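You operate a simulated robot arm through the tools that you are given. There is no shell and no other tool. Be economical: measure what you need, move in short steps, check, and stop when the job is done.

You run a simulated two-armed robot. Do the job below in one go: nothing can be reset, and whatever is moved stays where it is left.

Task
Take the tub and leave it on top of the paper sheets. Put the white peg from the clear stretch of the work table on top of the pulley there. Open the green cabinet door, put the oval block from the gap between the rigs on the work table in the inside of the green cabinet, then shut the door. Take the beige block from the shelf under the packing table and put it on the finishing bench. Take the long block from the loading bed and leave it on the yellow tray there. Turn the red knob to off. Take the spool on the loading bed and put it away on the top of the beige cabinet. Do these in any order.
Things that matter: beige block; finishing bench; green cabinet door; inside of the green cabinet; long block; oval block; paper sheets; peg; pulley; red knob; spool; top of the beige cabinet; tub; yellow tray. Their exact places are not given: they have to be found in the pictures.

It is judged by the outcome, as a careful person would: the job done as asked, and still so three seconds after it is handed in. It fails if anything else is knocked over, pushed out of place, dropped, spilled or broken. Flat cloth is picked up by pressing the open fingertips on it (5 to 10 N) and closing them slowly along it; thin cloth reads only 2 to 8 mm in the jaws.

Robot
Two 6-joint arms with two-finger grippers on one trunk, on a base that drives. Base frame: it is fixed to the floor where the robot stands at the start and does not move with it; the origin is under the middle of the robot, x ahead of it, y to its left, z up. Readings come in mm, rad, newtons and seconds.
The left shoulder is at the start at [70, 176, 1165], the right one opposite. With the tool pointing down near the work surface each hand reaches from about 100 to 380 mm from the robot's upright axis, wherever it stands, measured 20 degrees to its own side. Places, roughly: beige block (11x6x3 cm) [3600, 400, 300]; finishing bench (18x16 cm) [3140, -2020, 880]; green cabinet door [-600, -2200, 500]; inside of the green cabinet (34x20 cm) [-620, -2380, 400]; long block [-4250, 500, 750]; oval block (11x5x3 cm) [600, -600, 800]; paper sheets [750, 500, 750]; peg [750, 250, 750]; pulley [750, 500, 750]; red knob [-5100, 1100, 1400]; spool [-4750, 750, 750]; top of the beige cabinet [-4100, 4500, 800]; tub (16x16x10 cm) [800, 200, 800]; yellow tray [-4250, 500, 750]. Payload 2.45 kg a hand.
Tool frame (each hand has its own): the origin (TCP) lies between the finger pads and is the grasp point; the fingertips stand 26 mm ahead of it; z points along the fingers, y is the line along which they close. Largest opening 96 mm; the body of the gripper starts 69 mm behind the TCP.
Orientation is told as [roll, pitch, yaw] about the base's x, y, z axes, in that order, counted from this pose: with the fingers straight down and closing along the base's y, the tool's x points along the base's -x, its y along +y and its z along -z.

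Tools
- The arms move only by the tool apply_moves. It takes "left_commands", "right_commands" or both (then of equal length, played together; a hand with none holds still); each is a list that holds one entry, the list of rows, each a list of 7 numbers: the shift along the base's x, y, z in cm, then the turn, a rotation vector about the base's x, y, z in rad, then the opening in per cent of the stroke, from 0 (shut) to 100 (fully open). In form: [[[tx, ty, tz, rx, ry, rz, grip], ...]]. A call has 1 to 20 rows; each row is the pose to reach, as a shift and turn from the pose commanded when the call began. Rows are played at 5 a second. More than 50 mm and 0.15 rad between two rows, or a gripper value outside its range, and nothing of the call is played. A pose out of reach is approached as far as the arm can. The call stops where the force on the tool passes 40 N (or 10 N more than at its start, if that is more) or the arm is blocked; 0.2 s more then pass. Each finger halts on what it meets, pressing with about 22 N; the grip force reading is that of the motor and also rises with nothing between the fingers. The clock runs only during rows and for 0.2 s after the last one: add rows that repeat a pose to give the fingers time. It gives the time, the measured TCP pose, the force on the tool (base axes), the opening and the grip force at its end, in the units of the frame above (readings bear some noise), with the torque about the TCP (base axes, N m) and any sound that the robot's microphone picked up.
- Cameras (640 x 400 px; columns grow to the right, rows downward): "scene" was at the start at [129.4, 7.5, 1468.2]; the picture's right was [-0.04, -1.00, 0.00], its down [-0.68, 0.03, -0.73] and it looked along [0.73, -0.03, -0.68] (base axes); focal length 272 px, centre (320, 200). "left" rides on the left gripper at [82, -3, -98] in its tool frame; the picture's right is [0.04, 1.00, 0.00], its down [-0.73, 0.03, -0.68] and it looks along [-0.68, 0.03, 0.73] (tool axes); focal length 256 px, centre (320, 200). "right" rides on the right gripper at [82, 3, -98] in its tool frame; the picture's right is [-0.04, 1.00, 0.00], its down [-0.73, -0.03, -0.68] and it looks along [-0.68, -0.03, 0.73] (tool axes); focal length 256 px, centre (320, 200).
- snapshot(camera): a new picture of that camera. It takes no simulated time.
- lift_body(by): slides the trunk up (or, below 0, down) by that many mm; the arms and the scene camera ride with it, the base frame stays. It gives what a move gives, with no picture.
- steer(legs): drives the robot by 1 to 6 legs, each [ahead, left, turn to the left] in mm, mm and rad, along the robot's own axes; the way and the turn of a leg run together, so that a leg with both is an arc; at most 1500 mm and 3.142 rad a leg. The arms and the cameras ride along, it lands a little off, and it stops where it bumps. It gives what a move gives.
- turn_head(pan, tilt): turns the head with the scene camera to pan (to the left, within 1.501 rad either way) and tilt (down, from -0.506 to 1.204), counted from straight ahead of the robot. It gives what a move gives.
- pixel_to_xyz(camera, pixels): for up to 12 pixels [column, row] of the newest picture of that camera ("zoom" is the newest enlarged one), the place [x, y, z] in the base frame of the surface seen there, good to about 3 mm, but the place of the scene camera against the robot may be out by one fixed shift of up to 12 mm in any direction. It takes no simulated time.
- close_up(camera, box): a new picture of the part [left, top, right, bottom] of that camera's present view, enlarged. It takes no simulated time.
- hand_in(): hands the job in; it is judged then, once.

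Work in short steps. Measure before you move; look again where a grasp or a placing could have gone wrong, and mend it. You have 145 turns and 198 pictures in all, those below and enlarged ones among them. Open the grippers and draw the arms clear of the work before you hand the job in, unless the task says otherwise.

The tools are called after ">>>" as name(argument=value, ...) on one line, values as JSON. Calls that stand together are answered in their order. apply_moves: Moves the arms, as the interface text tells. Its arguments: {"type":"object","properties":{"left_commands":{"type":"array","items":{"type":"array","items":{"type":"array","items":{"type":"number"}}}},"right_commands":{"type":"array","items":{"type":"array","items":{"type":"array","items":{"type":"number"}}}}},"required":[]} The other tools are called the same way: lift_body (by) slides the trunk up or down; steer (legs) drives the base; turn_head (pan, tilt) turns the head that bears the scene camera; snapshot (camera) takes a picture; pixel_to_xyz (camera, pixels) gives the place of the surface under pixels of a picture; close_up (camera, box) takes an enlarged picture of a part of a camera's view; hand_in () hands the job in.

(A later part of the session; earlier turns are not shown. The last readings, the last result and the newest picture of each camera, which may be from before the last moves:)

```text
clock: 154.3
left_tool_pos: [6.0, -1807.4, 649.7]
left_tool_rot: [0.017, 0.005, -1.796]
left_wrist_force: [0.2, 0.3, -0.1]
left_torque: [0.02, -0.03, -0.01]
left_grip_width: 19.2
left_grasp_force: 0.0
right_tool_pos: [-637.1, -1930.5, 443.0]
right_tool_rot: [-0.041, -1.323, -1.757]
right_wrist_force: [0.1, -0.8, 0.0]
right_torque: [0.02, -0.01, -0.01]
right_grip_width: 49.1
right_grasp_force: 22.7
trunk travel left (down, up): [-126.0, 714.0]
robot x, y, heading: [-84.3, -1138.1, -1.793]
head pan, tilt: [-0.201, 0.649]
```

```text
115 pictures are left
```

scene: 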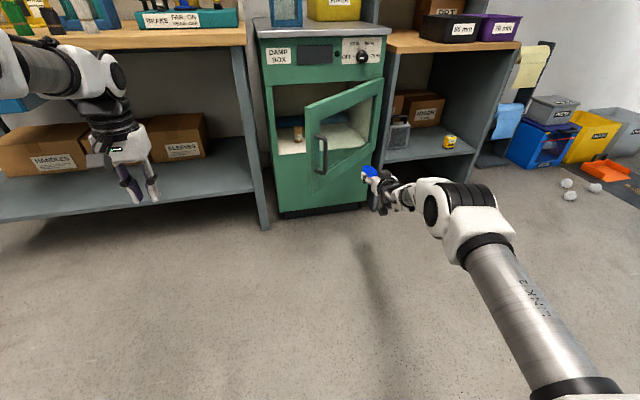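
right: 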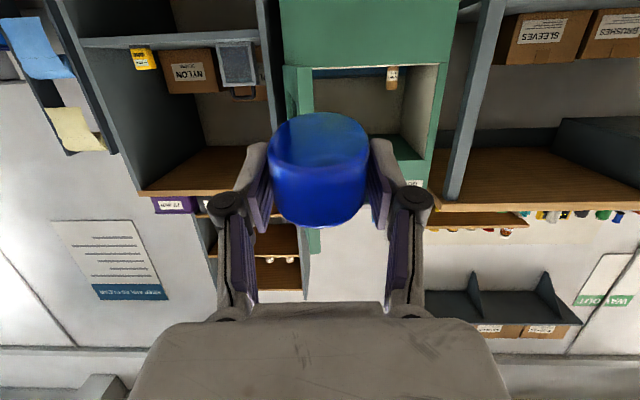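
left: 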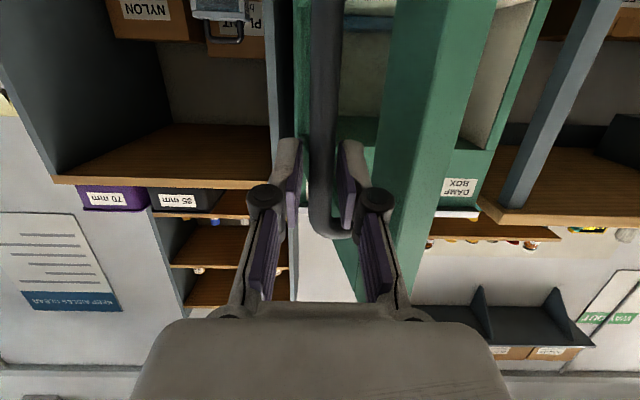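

I wrongly came up on the outer side of the door and pushed it half shut. I back off, raise the trunk, re-level the left hand and open it again by the handle.

>>> steer(legs=[[-250, 0, 0]])

>>> lift_body(by=103)

>>> apply_moves(left_commands=[[[0.3, -2.4, -1.9, -0.13, 0.03, 0, 30], [0.5, -4.8, -3.8, -0.26, 0.059, 0, 40], [0.7, -7.2, -5.6, -0.39, 0.088, 0, 50], [0.9, -9.6, -7.5, -0.52, 0.117, 0, 50], [1.2, -12, -9.4, -0.65, 0.147, 0, 50], [1.4, -15, -11.3, -0.78, 0.176, 0, 50], [1.6, -18, -13.2, -0.91, 0.206, 0, 50], [1.8, -21, -15, -1.04, 0.235, 0, 50], [2, -24, -16.9, -1.17, 0.264, 0, 50], [2, -28, -18.8, -1.3, 0.293, 0, 50], [2, -31, -18.8, -1.3, 0.293, 0, 50], [2, -31, -18.8, -1.3, 0.293, 0, 50]]])

>>> snapshot(camera="scene")

>>> snapshot(camera="right")

```text
clock: 156.1
left_tool_pos: [59.1, -1566.1, 650.9]
left_tool_rot: [0.016, 0.004, -1.8]
left_wrist_force: [-0.5, 0.6, 0.4]
left_torque: [0.0, -0.02, 0.0]
left_grip_width: 19.2
left_grasp_force: 0.1
right_tool_pos: [-585.0, -1688.3, 442.6]
right_tool_rot: [-0.041, -1.322, -1.758]
right_wrist_force: [-0.2, -0.6, -1.0]
right_torque: [0.03, -0.03, 0.02]
right_grip_width: 49.3
right_grasp_force: 21.8
trunk travel left (down, up): [-126.0, 714.0]
robot x, y, heading: [-29.1, -893.7, -1.799]
head pan, tilt: [-0.201, 0.649]
```

```text
clock: 157.5
left_tool_pos: [24.9, -1570.5, 756.2]
left_tool_rot: [0.039, 0.008, -1.819]
left_wrist_force: [0.2, -0.3, -0.5]
left_torque: [0.01, 0.06, 0.0]
left_grip_width: 19.2
left_grasp_force: 0.0
right_tool_pos: [-615.9, -1679.1, 532.8]
right_tool_rot: [0.053, -1.317, -1.866]
right_wrist_force: [-0.3, -0.6, -1.3]
right_torque: [0.02, 0.01, -0.05]
right_grip_width: 49.3
right_grasp_force: 21.8
trunk travel left (down, up): [-229.0, 611.0]
robot x, y, heading: [-36.5, -892.7, -1.813]
head pan, tilt: [-0.201, 0.649]
```

```text
clock: 160.3
left_tool_pos: [31.1, -1882.8, 566.7]
left_tool_rot: [0.12, -1.326, -1.928]
left_wrist_force: [0.0, 0.3, -0.2]
left_torque: [-0.06, -0.01, -0.05]
left_grip_width: 47.9
left_grasp_force: 0.1
right_tool_pos: [-627.4, -1675.1, 538.1]
right_tool_rot: [0.028, -1.321, -1.855]
right_wrist_force: [0.8, -1.0, -1.8]
right_torque: [-0.01, 0.01, -0.06]
right_grip_width: 49.5
right_grasp_force: 22.0
trunk travel left (down, up): [-229.0, 611.0]
robot x, y, heading: [-40.5, -895.1, -1.829]
head pan, tilt: [-0.201, 0.649]
stopped in row 12 (left hand): the arm was blocked; the commanded pose is now the measured one
```

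```text
114 pictures are left
```

scene: 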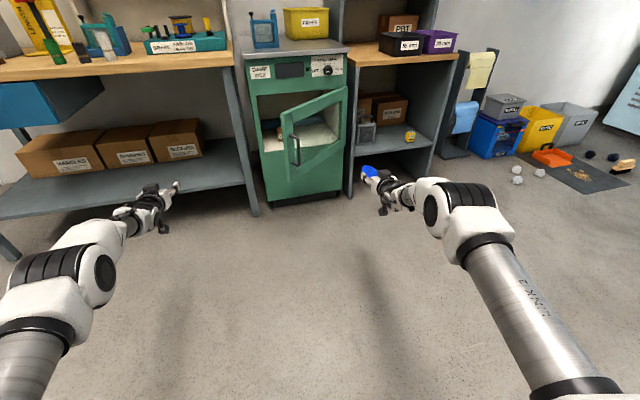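

```text
113 pictures are left
```

right: 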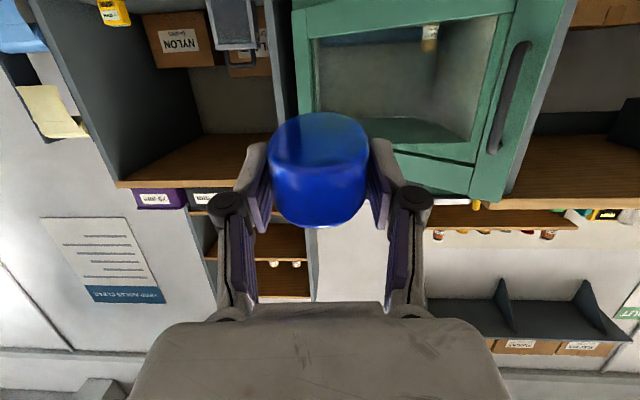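

The left elbow was under the table's corner. I move right clear of it and check the table again.

>>> steer(legs=[[0, -300, 0]])

>>> turn_head(pan=1.5, tilt=0.4)

>>> snapshot(camera="scene")

```text
clock: 162.3
left_tool_pos: [-255.3, -1809.6, 565.2]
left_tool_rot: [0.051, -1.33, -1.867]
left_wrist_force: [0.2, 0.7, 0.5]
left_torque: [0.03, 0.01, 0.0]
left_grip_width: 48.0
left_grasp_force: 0.0
right_tool_pos: [-909.3, -1595.5, 545.3]
right_tool_rot: [-0.042, -1.324, -1.796]
right_wrist_force: [-0.1, -0.8, -0.7]
right_torque: [0.04, 0.01, -0.02]
right_grip_width: 49.2
right_grasp_force: 21.5
trunk travel left (down, up): [-229.0, 611.0]
robot x, y, heading: [-323.3, -826.7, -1.835]
head pan, tilt: [-0.201, 0.649]
```

```text
clock: 164.1
left_tool_pos: [-253.8, -1810.3, 564.7]
left_tool_rot: [0.049, -1.328, -1.864]
left_wrist_force: [0.5, 0.6, 0.6]
left_torque: [0.01, -0.01, -0.01]
left_grip_width: 47.9
left_grasp_force: 0.2
right_tool_pos: [-910.8, -1597.2, 546.5]
right_tool_rot: [-0.043, -1.324, -1.795]
right_wrist_force: [0.2, 0.6, -1.3]
right_torque: [0.03, -0.02, 0.04]
right_grip_width: 49.4
right_grasp_force: 21.9
trunk travel left (down, up): [-229.0, 611.0]
robot x, y, heading: [-323.2, -823.3, -1.835]
head pan, tilt: [1.499, 0.4]
```

```text
112 pictures are left
```

scene: 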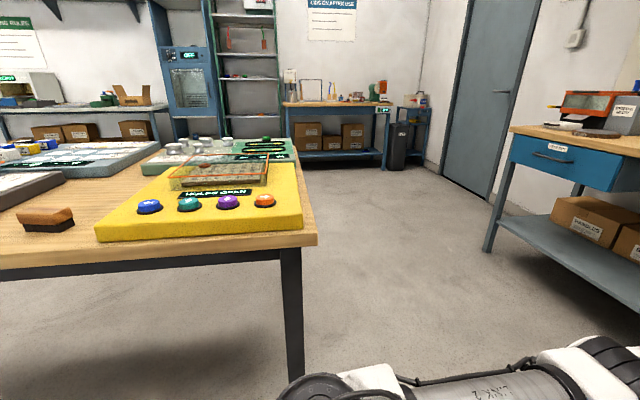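

Table intact. I straighten the heading and look at the door handle from the left camera.

>>> pixel_to_xyz(camera="scene", pixels=[[45, 215], [98, 228], [300, 217], [317, 240]])

>>> steer(legs=[[0, 0, 0.05]])

>>> turn_head(pan=-0.1, tilt=0.6)

>>> snapshot(camera="left")

>>> snapshot(camera="scene")

```text
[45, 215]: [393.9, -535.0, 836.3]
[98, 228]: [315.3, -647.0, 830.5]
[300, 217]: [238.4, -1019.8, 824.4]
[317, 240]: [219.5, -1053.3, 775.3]
```

```text
clock: 164.9
left_tool_pos: [-204.0, -1805.5, 563.8]
left_tool_rot: [0.049, -1.327, -1.814]
left_wrist_force: [0.3, 0.8, 0.7]
left_torque: [0.0, 0.02, -0.02]
left_grip_width: 48.1
left_grasp_force: 0.0
right_tool_pos: [-871.8, -1625.0, 546.3]
right_tool_rot: [-0.045, -1.321, -1.745]
right_wrist_force: [-0.2, -1.0, -0.7]
right_torque: [0.04, 0.0, 0.01]
right_grip_width: 49.1
right_grasp_force: 21.8
trunk travel left (down, up): [-229.0, 611.0]
robot x, y, heading: [-323.7, -825.1, -1.784]
head pan, tilt: [1.499, 0.4]
```

```text
clock: 166.6
left_tool_pos: [-204.8, -1805.7, 563.3]
left_tool_rot: [0.049, -1.328, -1.816]
left_wrist_force: [0.6, -0.4, 0.0]
left_torque: [-0.04, 0.01, 0.03]
left_grip_width: 48.1
left_grasp_force: 0.0
right_tool_pos: [-871.5, -1626.1, 546.9]
right_tool_rot: [-0.043, -1.321, -1.742]
right_wrist_force: [-0.4, 0.2, -0.8]
right_torque: [-0.01, 0.0, 0.0]
right_grip_width: 49.6
right_grasp_force: 22.5
trunk travel left (down, up): [-229.0, 611.0]
robot x, y, heading: [-326.5, -824.4, -1.788]
head pan, tilt: [-0.099, 0.6]
```

```text
111 pictures are left
```

left: 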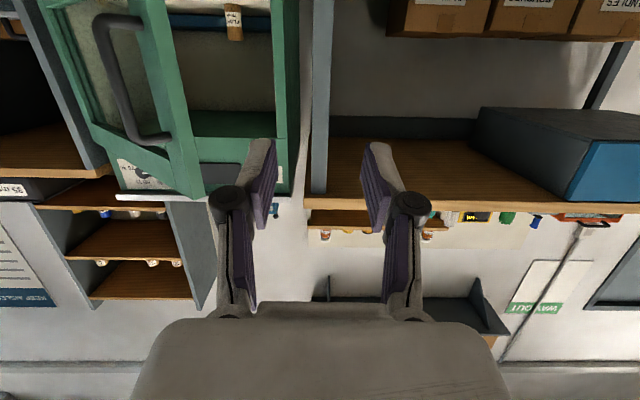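

```text
110 pictures are left
```

scene: 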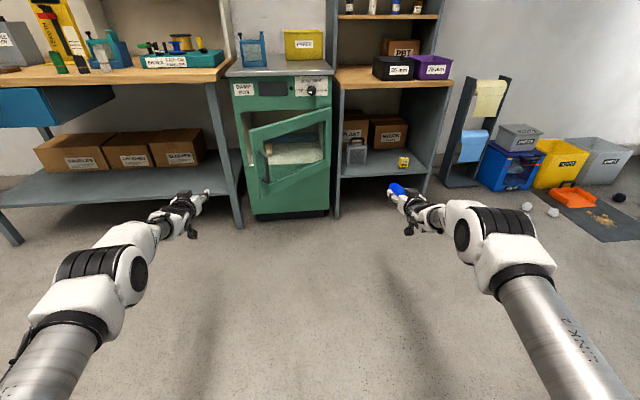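

Table items unchanged. Measure the handle at left-view (110,50)–(150,138) and door edge.

>>> pixel_to_xyz(camera="left", pixels=[[102, 40], [108, 70], [118, 100], [128, 125], [180, 150], [190, 100], [175, 60]])

```text
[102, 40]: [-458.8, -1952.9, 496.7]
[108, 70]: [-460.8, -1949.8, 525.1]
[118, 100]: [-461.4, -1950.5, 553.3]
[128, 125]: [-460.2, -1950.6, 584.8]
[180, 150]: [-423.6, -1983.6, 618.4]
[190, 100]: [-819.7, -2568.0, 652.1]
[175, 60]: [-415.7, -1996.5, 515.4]
```

I move over in front of the handle, enclose it loosely, and follow the arc again.

>>> steer(legs=[[0, -221, 0], [190, 0, 0]])

>>> apply_moves(left_commands=[[[0, 0, 0, 0, 0, 0, 35], [0, 0, 0, 0, 0, 0, 22], [0, 0, 0, 0, 0, 0, 20], [0, 0, 0, 0, 0, 0, 20]]])

>>> snapshot(camera="left")

```text
clock: 169.4
left_tool_pos: [-466.5, -1943.8, 563.9]
left_tool_rot: [0.05, -1.328, -1.819]
left_wrist_force: [-0.3, -0.3, -0.3]
left_torque: [-0.02, 0.0, -0.01]
left_grip_width: 48.1
left_grasp_force: 0.1
right_tool_pos: [-1131.1, -1760.0, 545.0]
right_tool_rot: [-0.043, -1.32, -1.75]
right_wrist_force: [0.7, 0.0, -0.9]
right_torque: [0.01, 0.01, 0.01]
right_grip_width: 49.4
right_grasp_force: 21.7
trunk travel left (down, up): [-229.0, 611.0]
robot x, y, heading: [-582.0, -959.2, -1.793]
head pan, tilt: [-0.099, 0.6]
```

```text
clock: 170.4
left_tool_pos: [-466.1, -1942.6, 564.5]
left_tool_rot: [0.05, -1.328, -1.82]
left_wrist_force: [0.9, 1.5, 0.2]
left_torque: [0.03, 0.03, -0.01]
left_grip_width: 19.7
left_grasp_force: 0.4
right_tool_pos: [-1131.9, -1759.9, 546.5]
right_tool_rot: [-0.044, -1.323, -1.749]
right_wrist_force: [1.0, -0.7, -1.4]
right_torque: [0.02, 0.0, 0.02]
right_grip_width: 49.3
right_grasp_force: 22.2
trunk travel left (down, up): [-229.0, 611.0]
robot x, y, heading: [-577.2, -956.2, -1.791]
head pan, tilt: [-0.099, 0.6]
```

```text
109 pictures are left
```

left: 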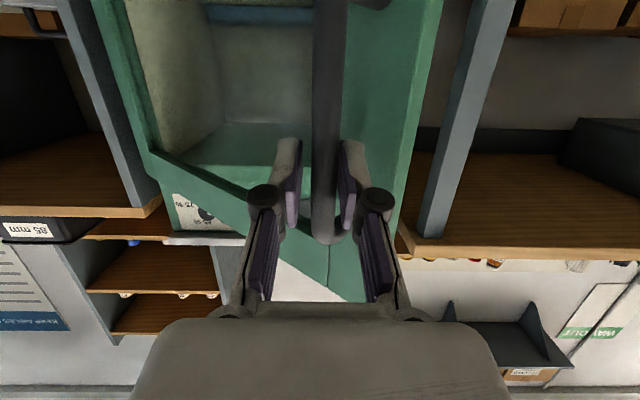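

Bar enclosed. Follow the arc.

>>> steer(legs=[[-32, -35, 0], [-28, -38, 0], [-22, -41, 0], [-19, -43, 0], [-14, -50, 0], [-9, -58, 0]])

>>> snapshot(camera="left")

>>> snapshot(camera="scene")

```text
clock: 173.9
left_tool_pos: [-694.4, -1764.1, 563.1]
left_tool_rot: [0.053, -1.328, -1.819]
left_wrist_force: [0.2, -0.1, 0.1]
left_torque: [0.0, 0.01, -0.03]
left_grip_width: 19.1
left_grasp_force: 0.0
right_tool_pos: [-1360.5, -1580.7, 546.6]
right_tool_rot: [-0.042, -1.321, -1.751]
right_wrist_force: [0.2, -0.2, -0.5]
right_torque: [-0.03, 0.01, 0.01]
right_grip_width: 49.4
right_grasp_force: 22.0
trunk travel left (down, up): [-229.0, 611.0]
robot x, y, heading: [-808.4, -783.0, -1.79]
head pan, tilt: [-0.099, 0.6]
```

```text
108 pictures are left
```

left: 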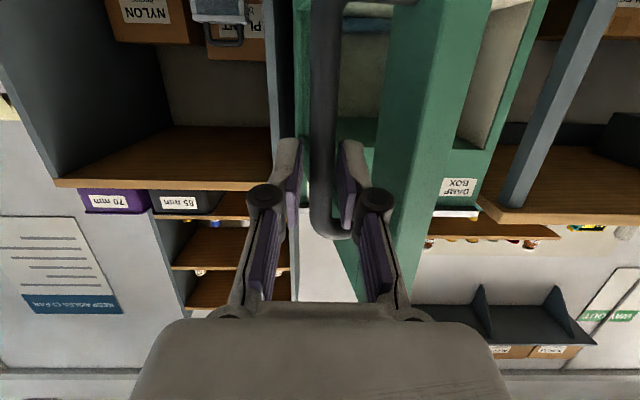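

```text
107 pictures are left
```

scene: 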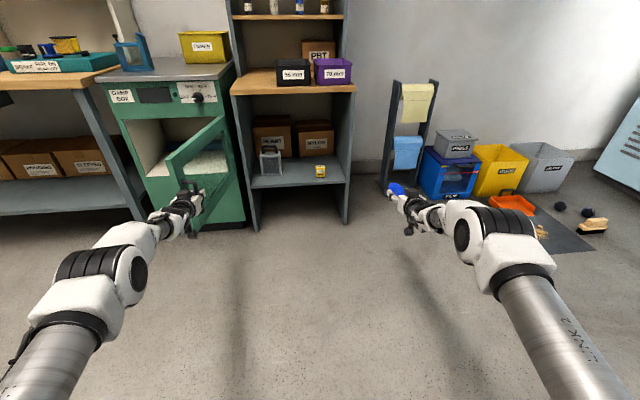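

Door open again. I back off, fold the left hand, and raise the trunk 280 mm so the right hand can cross above the door.

>>> steer(legs=[[-200, 0, 0]])

>>> apply_moves(left_commands=[[[-0.2, 4, 0, 0, 0, 0, 20], [-0.2, 8, 1.9, 0.13, -0.028, 0, 20], [-0.4, 11, 3.8, 0.26, -0.055, 0, 20], [-0.6, 14, 5.6, 0.39, -0.083, 0, 20], [-0.8, 17, 7.5, 0.52, -0.11, 0, 20], [-1.1, 20, 9.4, 0.65, -0.138, 0, 20], [-1.3, 22, 11.3, 0.78, -0.166, 0, 20], [-1.5, 24, 13.2, 0.91, -0.194, 0, 20], [-1.7, 27, 15, 1.04, -0.222, 0, 20], [-1.9, 29.5, 16.9, 1.17, -0.249, 0, 20], [-2, 32, 18.8, 1.3, -0.277, 0, 20], [-2, 32, 18.8, 1.3, -0.277, 0, 20]]])

>>> lift_body(by=280)

>>> steer(legs=[[500, 0, 0]])

>>> turn_head(pan=0.0, tilt=0.75)

>>> snapshot(camera="scene")

```text
clock: 175.5
left_tool_pos: [-648.6, -1570.2, 565.2]
left_tool_rot: [0.048, -1.328, -1.814]
left_wrist_force: [1.0, -0.2, 0.0]
left_torque: [0.01, -0.01, 0.0]
left_grip_width: 19.2
left_grasp_force: 0.2
right_tool_pos: [-1316.1, -1390.2, 547.1]
right_tool_rot: [-0.044, -1.322, -1.745]
right_wrist_force: [0.6, -1.2, -0.6]
right_torque: [0.04, -0.01, -0.01]
right_grip_width: 49.3
right_grasp_force: 22.2
trunk travel left (down, up): [-229.0, 611.0]
robot x, y, heading: [-767.6, -589.4, -1.788]
head pan, tilt: [-0.099, 0.6]
```

```text
clock: 178.1
left_tool_pos: [-668.8, -1252.9, 752.1]
left_tool_rot: [0.017, 0.002, -1.788]
left_wrist_force: [0.1, -0.2, 0.0]
left_torque: [-0.01, -0.02, -0.02]
left_grip_width: 19.0
left_grasp_force: 0.1
left hand out of reach, approached as far as the arm can: row 5
right_tool_pos: [-1314.8, -1389.3, 546.7]
right_tool_rot: [-0.042, -1.324, -1.746]
right_wrist_force: [0.0, 0.7, -0.7]
right_torque: [-0.02, 0.0, -0.05]
right_grip_width: 49.4
right_grasp_force: 21.9
trunk travel left (down, up): [-229.0, 611.0]
robot x, y, heading: [-770.7, -587.9, -1.788]
head pan, tilt: [-0.099, 0.6]
```

```text
clock: 180.9
left_tool_pos: [-670.3, -1251.1, 1032.6]
left_tool_rot: [0.016, 0.002, -1.789]
left_wrist_force: [0.3, -0.2, 0.0]
left_torque: [0.04, 0.01, 0.01]
left_grip_width: 19.2
left_grasp_force: 0.0
right_tool_pos: [-1315.4, -1390.3, 825.0]
right_tool_rot: [-0.042, -1.321, -1.745]
right_wrist_force: [-0.5, -0.1, -0.5]
right_torque: [0.0, -0.01, -0.01]
right_grip_width: 49.2
right_grasp_force: 21.6
trunk travel left (down, up): [-509.0, 331.0]
robot x, y, heading: [-766.7, -586.9, -1.791]
head pan, tilt: [-0.099, 0.6]
```

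```text
clock: 183.9
left_tool_pos: [-773.1, -1736.2, 1031.0]
left_tool_rot: [0.015, 0.0, -1.786]
left_wrist_force: [-0.6, -0.1, -0.8]
left_torque: [-0.01, 0.0, 0.0]
left_grip_width: 19.0
left_grasp_force: 0.1
right_tool_pos: [-1418.7, -1875.5, 826.4]
right_tool_rot: [-0.044, -1.322, -1.74]
right_wrist_force: [-0.4, -0.7, -1.3]
right_torque: [-0.04, -0.02, 0.02]
right_grip_width: 49.1
right_grasp_force: 22.1
trunk travel left (down, up): [-509.0, 331.0]
robot x, y, heading: [-875.1, -1071.4, -1.777]
head pan, tilt: [-0.099, 0.6]
```

```text
clock: 184.6
left_tool_pos: [-772.2, -1735.0, 1031.8]
left_tool_rot: [0.016, 0.0, -1.786]
left_wrist_force: [-0.8, 0.9, 1.2]
left_torque: [0.02, -0.02, -0.01]
left_grip_width: 18.9
left_grasp_force: 0.0
right_tool_pos: [-1418.4, -1874.0, 826.3]
right_tool_rot: [-0.042, -1.323, -1.742]
right_wrist_force: [0.2, -0.5, -1.0]
right_torque: [0.0, 0.02, 0.0]
right_grip_width: 49.4
right_grasp_force: 22.4
trunk travel left (down, up): [-509.0, 331.0]
robot x, y, heading: [-868.5, -1073.7, -1.788]
head pan, tilt: [0.0, 0.75]
```

```text
106 pictures are left
```

scene: 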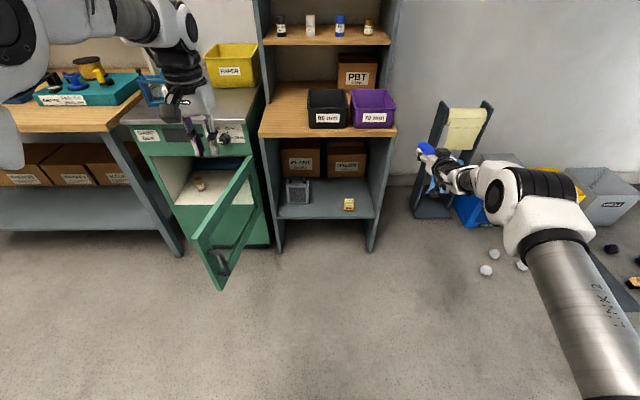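

Everything clear. I drive left 866 mm, carrying the block above the open door.

>>> steer(legs=[[0, 866, 0]])

>>> snapshot(camera="scene")

>>> snapshot(camera="right")

```text
clock: 189.1
left_tool_pos: [74.0, -1918.8, 1032.0]
left_tool_rot: [0.016, 0.003, -1.786]
left_wrist_force: [0.0, 0.0, 0.3]
left_torque: [0.0, 0.03, 0.03]
left_grip_width: 19.3
left_grasp_force: 0.0
right_tool_pos: [-575.0, -2056.4, 826.5]
right_tool_rot: [-0.043, -1.323, -1.742]
right_wrist_force: [-0.5, 0.5, -1.2]
right_torque: [0.03, 0.03, 0.02]
right_grip_width: 49.2
right_grasp_force: 22.1
trunk travel left (down, up): [-509.0, 331.0]
robot x, y, heading: [-27.4, -1255.3, -1.789]
head pan, tilt: [0.0, 0.75]
```

```text
105 pictures are left
```

scene: 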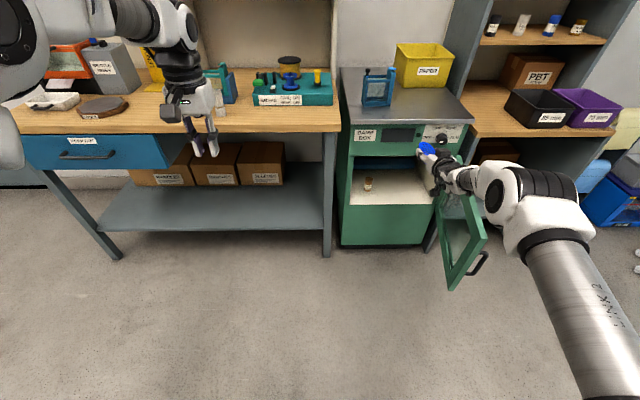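

```text
104 pictures are left
```

right: 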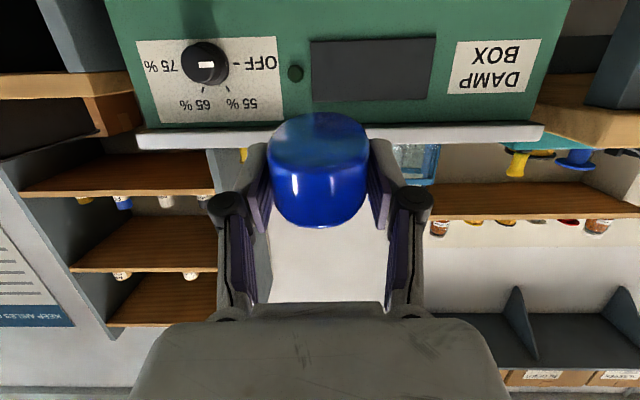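

Hand is at u≈222, n≈165 before the opening. Before lowering I check where the right forearm and elbow are relative to the door.

>>> pixel_to_xyz(camera="scene", pixels=[[455, 178], [475, 185], [500, 195], [495, 165], [540, 195], [560, 240], [600, 320], [450, 285], [485, 240], [478, 265]])

```text
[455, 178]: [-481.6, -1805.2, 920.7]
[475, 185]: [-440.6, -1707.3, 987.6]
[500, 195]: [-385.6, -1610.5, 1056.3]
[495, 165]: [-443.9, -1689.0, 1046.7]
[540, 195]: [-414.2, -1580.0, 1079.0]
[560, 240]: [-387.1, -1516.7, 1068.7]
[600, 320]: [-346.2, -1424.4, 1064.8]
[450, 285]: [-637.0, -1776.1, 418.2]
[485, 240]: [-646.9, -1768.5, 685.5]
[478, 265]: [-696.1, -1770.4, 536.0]
```

The forearm stays ~100 mm left of the door. I lower the trunk 378 mm and look.

>>> lift_body(by=-378)

>>> snapshot(camera="right")

>>> snapshot(camera="scene")

```text
clock: 192.8
left_tool_pos: [71.5, -1918.4, 654.3]
left_tool_rot: [0.015, 0.0, -1.785]
left_wrist_force: [0.6, 0.6, 0.5]
left_torque: [-0.03, 0.0, 0.02]
left_grip_width: 19.1
left_grasp_force: 0.1
right_tool_pos: [-574.2, -2057.5, 448.9]
right_tool_rot: [-0.044, -1.325, -1.744]
right_wrist_force: [-0.2, 0.2, -0.4]
right_torque: [0.02, -0.03, 0.01]
right_grip_width: 49.3
right_grasp_force: 22.1
trunk travel left (down, up): [-131.0, 709.0]
robot x, y, heading: [-29.2, -1255.7, -1.784]
head pan, tilt: [0.0, 0.75]
```

```text
103 pictures are left
```

right: 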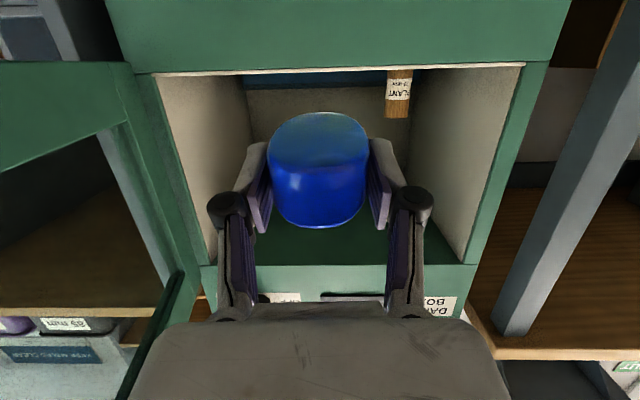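

```text
102 pictures are left
```

scene: 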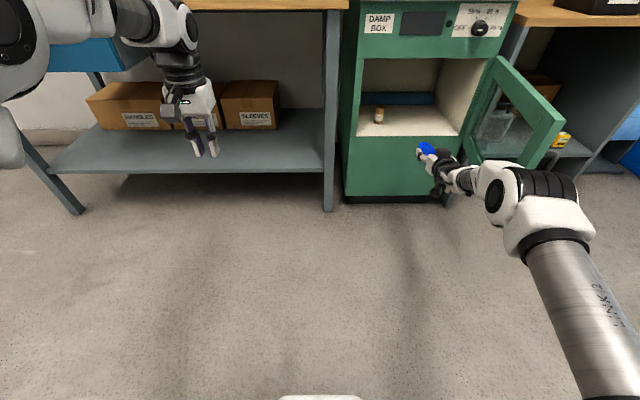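

Nicely centred. I measure the floor edge, bottle and inner walls in the right view.

>>> pixel_to_xyz(camera="right", pixels=[[250, 72], [340, 70], [450, 68], [398, 95], [398, 112], [265, 95], [300, 90], [215, 240], [465, 240], [300, 80]])

```text
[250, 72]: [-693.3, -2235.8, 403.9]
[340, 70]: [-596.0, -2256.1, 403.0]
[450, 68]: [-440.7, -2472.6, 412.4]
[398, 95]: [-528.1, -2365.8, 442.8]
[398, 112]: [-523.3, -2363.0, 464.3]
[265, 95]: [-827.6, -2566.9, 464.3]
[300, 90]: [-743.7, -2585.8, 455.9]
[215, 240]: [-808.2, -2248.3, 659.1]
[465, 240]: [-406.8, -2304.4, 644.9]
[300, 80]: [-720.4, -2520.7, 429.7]
```

Floor z≈403.5, front edge 198 mm ahead. I drive in 268 mm (block 22 mm above the floor).

>>> steer(legs=[[268, 0, 0]])

>>> snapshot(camera="right")

>>> close_up(camera="scene", box=[340, 40, 560, 180])

```text
clock: 194.7
left_tool_pos: [16.2, -2180.1, 652.9]
left_tool_rot: [0.015, 0.003, -1.789]
left_wrist_force: [0.3, -0.1, 0.9]
left_torque: [0.01, -0.01, -0.02]
left_grip_width: 19.5
left_grasp_force: 0.1
right_tool_pos: [-632.5, -2315.5, 447.9]
right_tool_rot: [-0.042, -1.321, -1.745]
right_wrist_force: [-0.6, -0.8, -0.7]
right_torque: [0.01, 0.01, -0.01]
right_grip_width: 49.5
right_grasp_force: 22.1
trunk travel left (down, up): [-131.0, 709.0]
robot x, y, heading: [-85.9, -1515.6, -1.788]
head pan, tilt: [0.0, 0.75]
```

```text
101 pictures are left
```

right: 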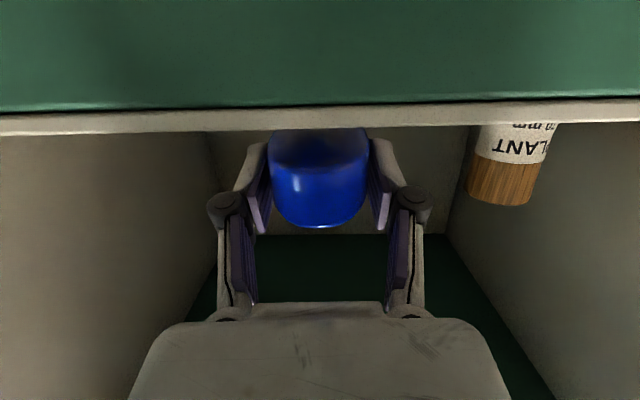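

```text
2.86 times, centred on (450, 110) of scene
```

zoom: 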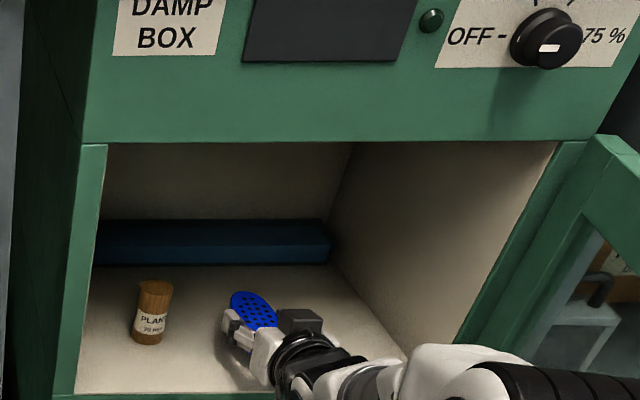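

Inside. I lower with the arm in small steps until contact.

>>> apply_moves(right_commands=[[[0, 0, -0.8, 0, 0, 0, 30], [0, 0, -1.4, 0, 0, 0, 30], [0, 0, -1.7, 0, 0, 0, 30], [0, 0, -1.9, 0, 0, 0, 30], [0, 0, -1.9, 0, 0, 0, 30]]])

>>> apply_moves(right_commands=[[[0, 0, -0.1, 0, 0, 0, 30], [0, 0, -0.2, 0, 0, 0, 30], [0, 0, -0.2, 0, 0, 0, 30]]])

```text
clock: 195.9
left_tool_pos: [15.0, -2178.4, 654.2]
left_tool_rot: [0.014, 0.003, -1.79]
left_wrist_force: [0.8, -0.6, 0.0]
left_torque: [0.03, 0.0, -0.02]
left_grip_width: 19.1
left_grasp_force: 0.0
right_tool_pos: [-632.7, -2317.0, 428.6]
right_tool_rot: [-0.044, -1.321, -1.747]
right_wrist_force: [0.0, 0.2, -0.3]
right_torque: [0.04, 0.0, 0.01]
right_grip_width: 49.1
right_grasp_force: 22.3
trunk travel left (down, up): [-131.0, 709.0]
robot x, y, heading: [-86.3, -1518.0, -1.789]
head pan, tilt: [0.0, 0.75]
```

```text
clock: 196.7
left_tool_pos: [14.3, -2179.1, 653.8]
left_tool_rot: [0.016, 0.0, -1.788]
left_wrist_force: [-0.4, 0.0, -0.8]
left_torque: [0.03, -0.02, 0.0]
left_grip_width: 19.0
left_grasp_force: 0.0
right_tool_pos: [-633.4, -2315.4, 426.9]
right_tool_rot: [-0.042, -1.324, -1.744]
right_wrist_force: [-1.1, -0.7, 1.0]
right_torque: [-0.1, 0.0, -0.04]
right_grip_width: 49.2
right_grasp_force: 22.3
trunk travel left (down, up): [-131.0, 709.0]
robot x, y, heading: [-83.2, -1516.7, -1.786]
head pan, tilt: [0.0, 0.75]
```

Contact begins (force turned up). I open slowly and check.

>>> apply_moves(right_commands=[[[0, 0, -0.05, 0, 0, 0, 52], [0, 0, -0.05, 0, 0, 0, 56], [0, 0, -0.05, 0, 0, 0, 62], [0, 0, -0.05, 0, 0, 0, 68], [0, 0, -0.05, 0, 0, 0, 72], [0, 0, -0.05, 0, 0, 0, 72]]])

>>> steer(legs=[[-120, 0, 0]])

>>> snapshot(camera="right")

>>> close_up(camera="scene", box=[340, 40, 560, 180])

```text
clock: 198.1
left_tool_pos: [14.9, -2178.8, 654.3]
left_tool_rot: [0.017, 0.0, -1.789]
left_wrist_force: [-0.3, -0.3, 0.2]
left_torque: [0.05, -0.01, 0.0]
left_grip_width: 19.2
left_grasp_force: 0.0
right_tool_pos: [-633.1, -2315.1, 426.9]
right_tool_rot: [-0.043, -1.324, -1.743]
right_wrist_force: [0.2, -0.1, 0.0]
right_torque: [-0.04, 0.02, 0.0]
right_grip_width: 69.1
right_grasp_force: 0.0
trunk travel left (down, up): [-131.0, 709.0]
robot x, y, heading: [-81.3, -1515.9, -1.787]
head pan, tilt: [0.0, 0.75]
```

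```text
clock: 199.3
left_tool_pos: [40.2, -2063.4, 655.3]
left_tool_rot: [0.017, 0.001, -1.789]
left_wrist_force: [-0.2, -0.3, 0.4]
left_torque: [0.0, -0.02, 0.01]
left_grip_width: 19.3
left_grasp_force: 0.0
right_tool_pos: [-608.0, -2199.9, 427.3]
right_tool_rot: [-0.043, -1.323, -1.744]
right_wrist_force: [-0.1, 0.2, 0.4]
right_torque: [0.03, 0.03, 0.01]
right_grip_width: 69.0
right_grasp_force: 0.1
trunk travel left (down, up): [-131.0, 709.0]
robot x, y, heading: [-59.8, -1399.4, -1.786]
head pan, tilt: [0.0, 0.75]
```

```text
99 pictures are left
```

right: 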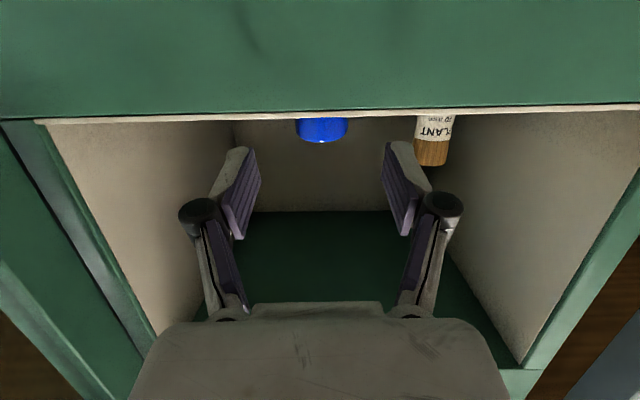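

```text
2.86 times, centred on (450, 110) of scene
```

zoom: 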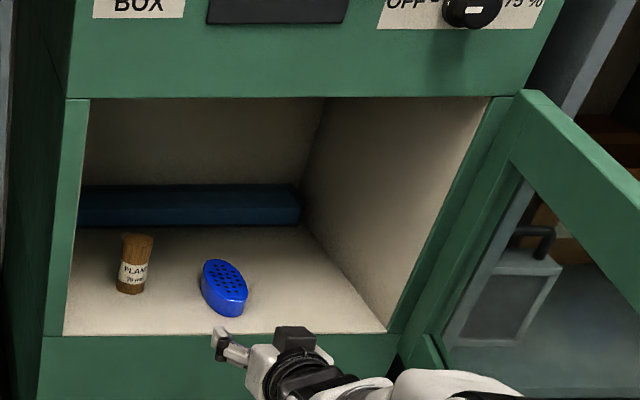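

The oval stands inside. To shut the door I back out, raise above it, and fold the right hand to tool-down.

>>> steer(legs=[[-150, 0, 0]])

>>> lift_body(by=400)

>>> apply_moves(right_commands=[[[1.4, 2, 0, 0, 0, 0, 50], [2.9, 4, 1.9, 0.13, -0.028, 0, 30], [4.3, 6, 3.8, 0.26, -0.055, 0, 10], [5.7, 8, 5.6, 0.39, -0.083, 0, 0], [7.2, 10, 7.5, 0.52, -0.11, 0, 0], [8.6, 12, 9.4, 0.65, -0.138, 0, 0], [10, 14, 11.3, 0.78, -0.166, 0, 0], [11.4, 16, 13.2, 0.91, -0.194, 0, 0], [12.9, 18, 15, 1.04, -0.222, 0, 0], [14.3, 20, 16.9, 1.17, -0.249, 0, 0], [15.7, 22, 18.8, 1.29, -0.275, 0, 0], [15.7, 22, 18.8, 1.29, -0.275, 0, 0]]])

>>> steer(legs=[[0, -500, 0]])

>>> snapshot(camera="scene")

```text
clock: 200.7
left_tool_pos: [71.9, -1920.5, 655.5]
left_tool_rot: [0.016, 0.001, -1.791]
left_wrist_force: [1.4, 0.0, -0.3]
left_torque: [-0.02, -0.01, -0.01]
left_grip_width: 19.4
left_grasp_force: 0.1
right_tool_pos: [-578.0, -2055.6, 425.0]
right_tool_rot: [-0.042, -1.324, -1.745]
right_wrist_force: [-0.5, -0.3, -0.2]
right_torque: [0.03, 0.01, 0.0]
right_grip_width: 68.9
right_grasp_force: 0.0
trunk travel left (down, up): [-131.0, 709.0]
robot x, y, heading: [-29.0, -1254.6, -1.795]
head pan, tilt: [0.0, 0.75]
```

```text
clock: 204.5
left_tool_pos: [71.6, -1920.6, 1054.6]
left_tool_rot: [0.018, -0.001, -1.792]
left_wrist_force: [-0.1, -0.9, 0.0]
left_torque: [0.0, 0.0, -0.03]
left_grip_width: 19.4
left_grasp_force: 0.0
right_tool_pos: [-577.2, -2056.6, 826.9]
right_tool_rot: [-0.042, -1.323, -1.745]
right_wrist_force: [0.0, 0.0, -0.1]
right_torque: [-0.03, 0.01, -0.02]
right_grip_width: 69.2
right_grasp_force: 0.1
trunk travel left (down, up): [-531.0, 309.0]
robot x, y, heading: [-29.7, -1255.4, -1.79]
head pan, tilt: [0.0, 0.75]
```

```text
clock: 207.1
left_tool_pos: [70.1, -1920.7, 1056.6]
left_tool_rot: [0.016, 0.002, -1.79]
left_wrist_force: [0.1, -0.4, 0.9]
left_torque: [-0.01, 0.0, 0.0]
left_grip_width: 19.1
left_grasp_force: 0.1
right_tool_pos: [-418.8, -1837.2, 1015.6]
right_tool_rot: [-0.007, -0.005, -1.774]
right_wrist_force: [0.3, 0.2, -0.7]
right_torque: [-0.02, -0.02, -0.03]
right_grip_width: 0.0
right_grasp_force: 21.9
right hand out of reach, approached as far as the arm can: row 5, 6
trunk travel left (down, up): [-531.0, 309.0]
robot x, y, heading: [-26.0, -1254.4, -1.794]
head pan, tilt: [0.0, 0.75]
```

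```text
clock: 210.0
left_tool_pos: [-418.1, -1811.7, 1055.2]
left_tool_rot: [0.016, -0.001, -1.793]
left_wrist_force: [0.2, 1.0, 0.0]
left_torque: [-0.01, 0.02, -0.01]
left_grip_width: 19.0
left_grasp_force: 0.1
right_tool_pos: [-907.5, -1726.5, 1014.1]
right_tool_rot: [-0.01, -0.003, -1.777]
right_wrist_force: [0.1, -0.7, -0.7]
right_torque: [-0.03, -0.01, 0.01]
right_grip_width: 0.0
right_grasp_force: 22.1
trunk travel left (down, up): [-531.0, 309.0]
robot x, y, heading: [-514.2, -1150.6, -1.787]
head pan, tilt: [0.0, 0.75]
```

```text
97 pictures are left
```

scene: 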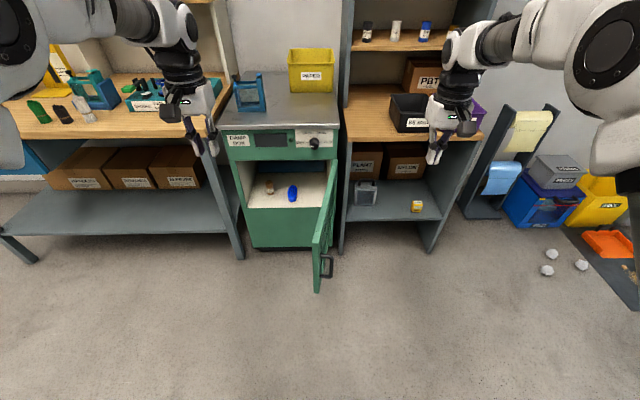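

Right hand is on the door's outer side. I lower the trunk 359 mm, draw the left hand back 90 mm for bench clearance, and start sweeping the door shut.

>>> lift_body(by=-359)

>>> apply_moves(left_commands=[[[0.9, 4, 0, 0, 0, 0, 20], [1.9, 8.8, 0, 0, 0, 0, 20], [1.9, 8.8, 0, 0, 0, 0, 20]]])

>>> steer(legs=[[28, 204, 0], [22, 101, 0], [47, 92, 0], [70, 76, 0]])

>>> snapshot(camera="scene")

```text
clock: 213.5
left_tool_pos: [-419.1, -1811.8, 695.4]
left_tool_rot: [0.013, -0.001, -1.794]
left_wrist_force: [0.2, -0.2, -0.2]
left_torque: [0.01, 0.03, -0.01]
left_grip_width: 18.7
left_grasp_force: 0.0
right_tool_pos: [-908.6, -1724.8, 655.2]
right_tool_rot: [-0.009, -0.004, -1.776]
right_wrist_force: [-0.1, -0.5, 0.0]
right_torque: [0.0, -0.03, -0.01]
right_grip_width: 0.0
right_grasp_force: 21.9
trunk travel left (down, up): [-172.0, 668.0]
robot x, y, heading: [-514.4, -1144.0, -1.789]
head pan, tilt: [0.0, 0.75]
```

```text
clock: 214.3
left_tool_pos: [-398.9, -1724.0, 694.8]
left_tool_rot: [0.015, 0.0, -1.794]
left_wrist_force: [0.6, 1.1, 0.1]
left_torque: [0.0, 0.01, 0.0]
left_grip_width: 19.2
left_grasp_force: 0.0
right_tool_pos: [-907.7, -1725.5, 656.7]
right_tool_rot: [-0.01, -0.004, -1.778]
right_wrist_force: [0.7, -0.1, -0.1]
right_torque: [0.02, 0.01, 0.01]
right_grip_width: 0.1
right_grasp_force: 21.7
trunk travel left (down, up): [-172.0, 668.0]
robot x, y, heading: [-515.7, -1149.3, -1.793]
head pan, tilt: [0.0, 0.75]
```

```text
clock: 218.3
left_tool_pos: [30.9, -1988.5, 695.0]
left_tool_rot: [0.016, 0.001, -1.794]
left_wrist_force: [0.4, -0.1, -0.1]
left_torque: [-0.01, 0.02, -0.01]
left_grip_width: 19.4
left_grasp_force: 0.1
right_tool_pos: [-478.6, -1991.7, 656.5]
right_tool_rot: [-0.009, -0.003, -1.774]
right_wrist_force: [0.4, -0.2, 0.8]
right_torque: [0.04, 0.01, -0.01]
right_grip_width: 0.0
right_grasp_force: 22.1
trunk travel left (down, up): [-172.0, 668.0]
robot x, y, heading: [-85.3, -1411.4, -1.791]
head pan, tilt: [0.0, 0.75]
```

```text
96 pictures are left
```

scene: 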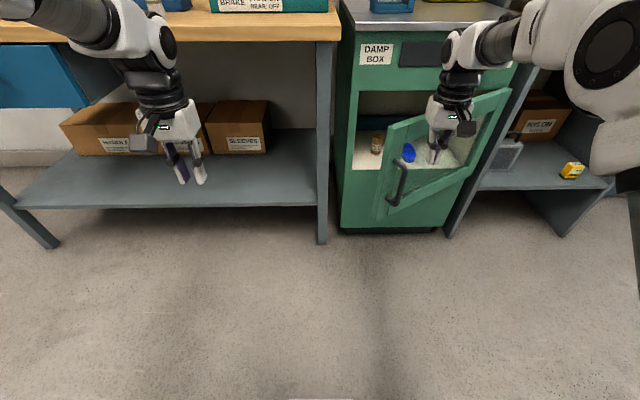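

Door closing well. I continue the arc two more legs, then will tilt the fingers forward for the last push.

>>> steer(legs=[[82, 50, 0], [60, 15, 0]])

>>> snapshot(camera="scene")

>>> snapshot(camera="right")

```text
clock: 220.0
left_tool_pos: [60.8, -2144.5, 694.8]
left_tool_rot: [0.015, 0.002, -1.791]
left_wrist_force: [0.5, -0.9, -0.5]
left_torque: [0.01, 0.0, 0.0]
left_grip_width: 19.2
left_grasp_force: 0.0
right_tool_pos: [-446.7, -2148.1, 656.3]
right_tool_rot: [-0.009, -0.005, -1.773]
right_wrist_force: [0.5, 0.0, -0.1]
right_torque: [0.01, 0.02, 0.03]
right_grip_width: 0.0
right_grasp_force: 21.6
trunk travel left (down, up): [-172.0, 668.0]
robot x, y, heading: [-53.1, -1566.8, -1.788]
head pan, tilt: [0.0, 0.75]
```

```text
95 pictures are left
```

scene: 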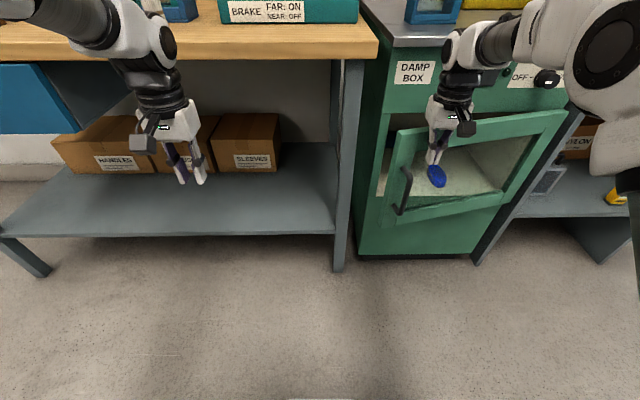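

```text
94 pictures are left
```

right: 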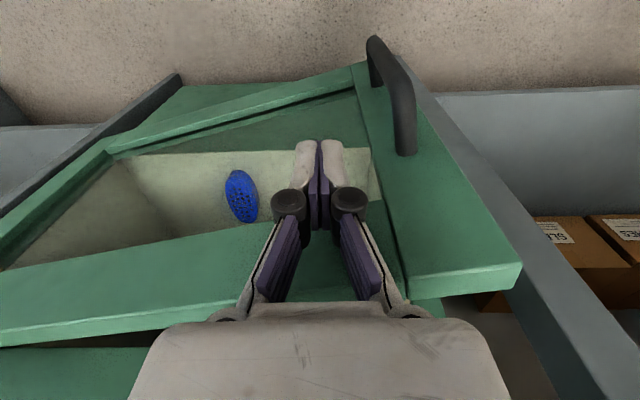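

The hand is on the door's upper frame, ~15° left to go. I draw back slightly and pitch the fingers forward 0.7 rad.

>>> apply_moves(right_commands=[[[0.6, 3, 0, 0, 0, 0, 0], [0.8, 4, 0, -0.137, 0.03, 0, 0], [0.8, 4, 0, -0.274, 0.06, 0, 0], [0.8, 4, 0, -0.411, 0.09, 0, 0], [0.8, 4, 0, -0.548, 0.12, 0, 0], [0.8, 4, 0, -0.684, 0.15, 0, 0], [0.8, 4, 0, -0.684, 0.15, 0, 0]]])

>>> snapshot(camera="scene")

```text
clock: 221.6
left_tool_pos: [61.4, -2142.2, 696.4]
left_tool_rot: [0.015, -0.001, -1.791]
left_wrist_force: [0.2, 0.4, 0.4]
left_torque: [-0.02, 0.02, 0.04]
left_grip_width: 19.0
left_grasp_force: 0.2
right_tool_pos: [-439.2, -2107.9, 655.9]
right_tool_rot: [-0.019, -0.704, -1.77]
right_wrist_force: [0.3, -0.1, 0.5]
right_torque: [-0.01, -0.01, 0.02]
right_grip_width: 0.4
right_grasp_force: 22.3
trunk travel left (down, up): [-172.0, 668.0]
robot x, y, heading: [-54.5, -1563.1, -1.789]
head pan, tilt: [0.0, 0.75]
```

```text
93 pictures are left
```

scene: 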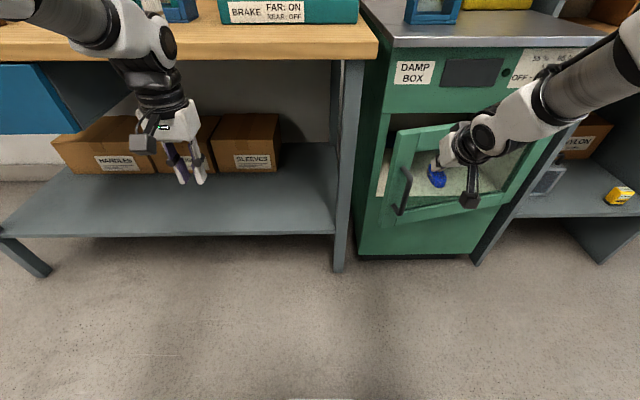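

I push forward with the arm, about 125 mm, watching for contact.

>>> apply_moves(right_commands=[[[-0.5, -2.5, 0, 0, 0, 0, 0], [-1, -5, 0, 0, 0, 0, 0], [-1.5, -7, 0, 0, 0, 0, 0], [-1.9, -9, 0, 0, 0, 0, 0], [-2.2, -10.5, 0, 0, 0, 0, 0], [-2.5, -11.7, 0, 0, 0, 0, 0], [-2.6, -12.3, 0, 0, 0, 0, 0], [-2.7, -12.8, 0, 0, 0, 0, 0], [-2.8, -13.2, 0, 0, 0, 0, 0]]])

>>> snapshot(camera="scene")

```text
clock: 223.6
left_tool_pos: [62.6, -2140.9, 697.2]
left_tool_rot: [0.016, -0.002, -1.792]
left_wrist_force: [0.4, -0.1, -1.0]
left_torque: [0.02, 0.01, -0.04]
left_grip_width: 19.1
left_grasp_force: 0.1
right_tool_pos: [-467.4, -2236.1, 652.9]
right_tool_rot: [-0.021, -0.695, -1.77]
right_wrist_force: [13.2, 36.2, -12.2]
right_torque: [0.55, -0.19, -0.02]
right_grip_width: 6.0
right_grasp_force: 28.9
trunk travel left (down, up): [-172.0, 668.0]
robot x, y, heading: [-56.4, -1564.4, -1.788]
head pan, tilt: [0.0, 0.75]
```

```text
92 pictures are left
```

scene: 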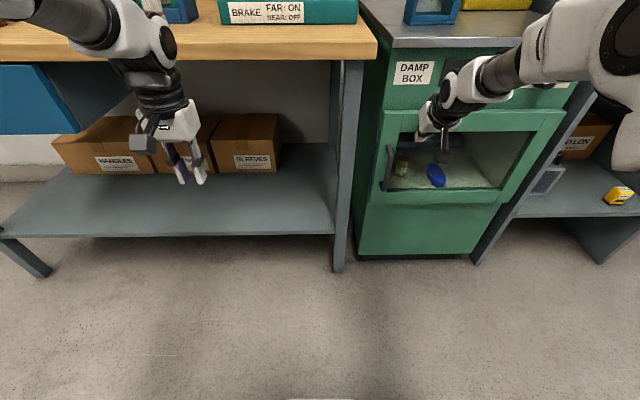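

Door is shut (38 N). I draw the hand back, restore tool-down, back the robot off and look both at the door and eastwards.

>>> apply_moves(right_commands=[[[0.6, 3, 0, 0, 0, 0, 0], [1.5, 7, 0, 0, 0, 0, 0], [2.4, 11, 0, 0.1, -0.02, 0, 20], [2.8, 13, 0, 0.24, -0.05, 0, 20], [3, 14, 0, 0.37, -0.08, 0, 20], [3, 14, 0, 0.5, -0.11, 0, 20], [3, 14, 0, 0.684, -0.15, 0, 20]]])

>>> steer(legs=[[-150, 0, 0]])

>>> close_up(camera="scene", box=[300, 20, 620, 260])

>>> turn_head(pan=1.45, tilt=0.3)

>>> snapshot(camera="scene")

```text
refused: row 7 steps farther than a row can; nothing moved
```

```text
clock: 224.9
left_tool_pos: [94.2, -1997.2, 695.8]
left_tool_rot: [0.018, -0.001, -1.79]
left_wrist_force: [-0.1, -0.2, 0.5]
left_torque: [0.0, -0.03, -0.02]
left_grip_width: 19.3
left_grasp_force: 0.0
right_tool_pos: [-434.7, -2093.6, 655.3]
right_tool_rot: [-0.02, -0.705, -1.77]
right_wrist_force: [0.2, 0.5, -0.4]
right_torque: [0.05, -0.04, -0.01]
right_grip_width: 0.0
right_grasp_force: 28.7
trunk travel left (down, up): [-172.0, 668.0]
robot x, y, heading: [-19.4, -1420.0, -1.792]
head pan, tilt: [0.0, 0.75]
```

```text
1.67 times, centred on (460, 140) of scene
```

zoom: 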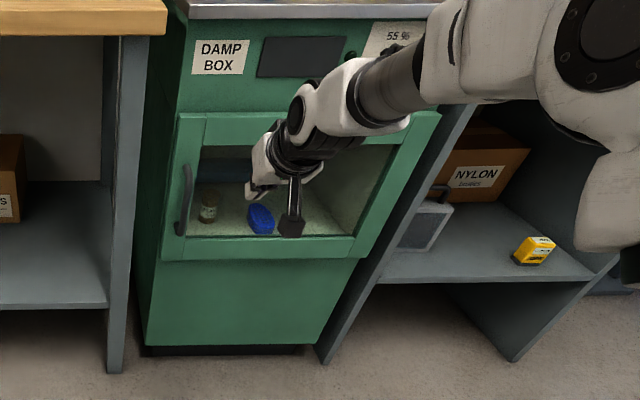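

```text
clock: 226.5
left_tool_pos: [94.4, -1997.9, 695.4]
left_tool_rot: [0.014, -0.001, -1.791]
left_wrist_force: [-0.1, 0.1, 0.6]
left_torque: [-0.02, 0.03, -0.02]
left_grip_width: 19.0
left_grasp_force: 0.0
right_tool_pos: [-434.8, -2093.6, 656.1]
right_tool_rot: [-0.021, -0.702, -1.771]
right_wrist_force: [0.0, 0.4, -0.3]
right_torque: [0.03, 0.03, 0.05]
right_grip_width: 0.1
right_grasp_force: 28.1
trunk travel left (down, up): [-172.0, 668.0]
robot x, y, heading: [-20.6, -1423.7, -1.792]
head pan, tilt: [1.45, 0.3]
```

```text
90 pictures are left
```

scene: 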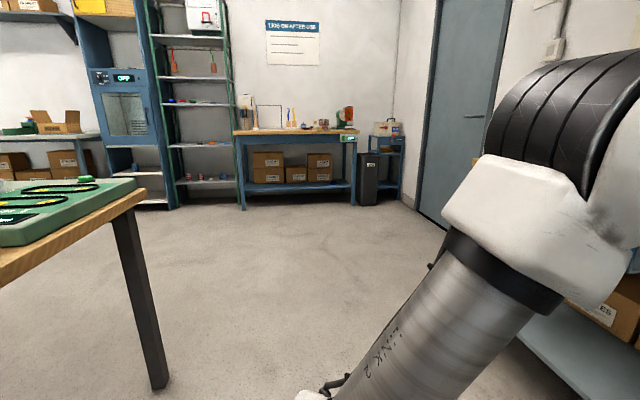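

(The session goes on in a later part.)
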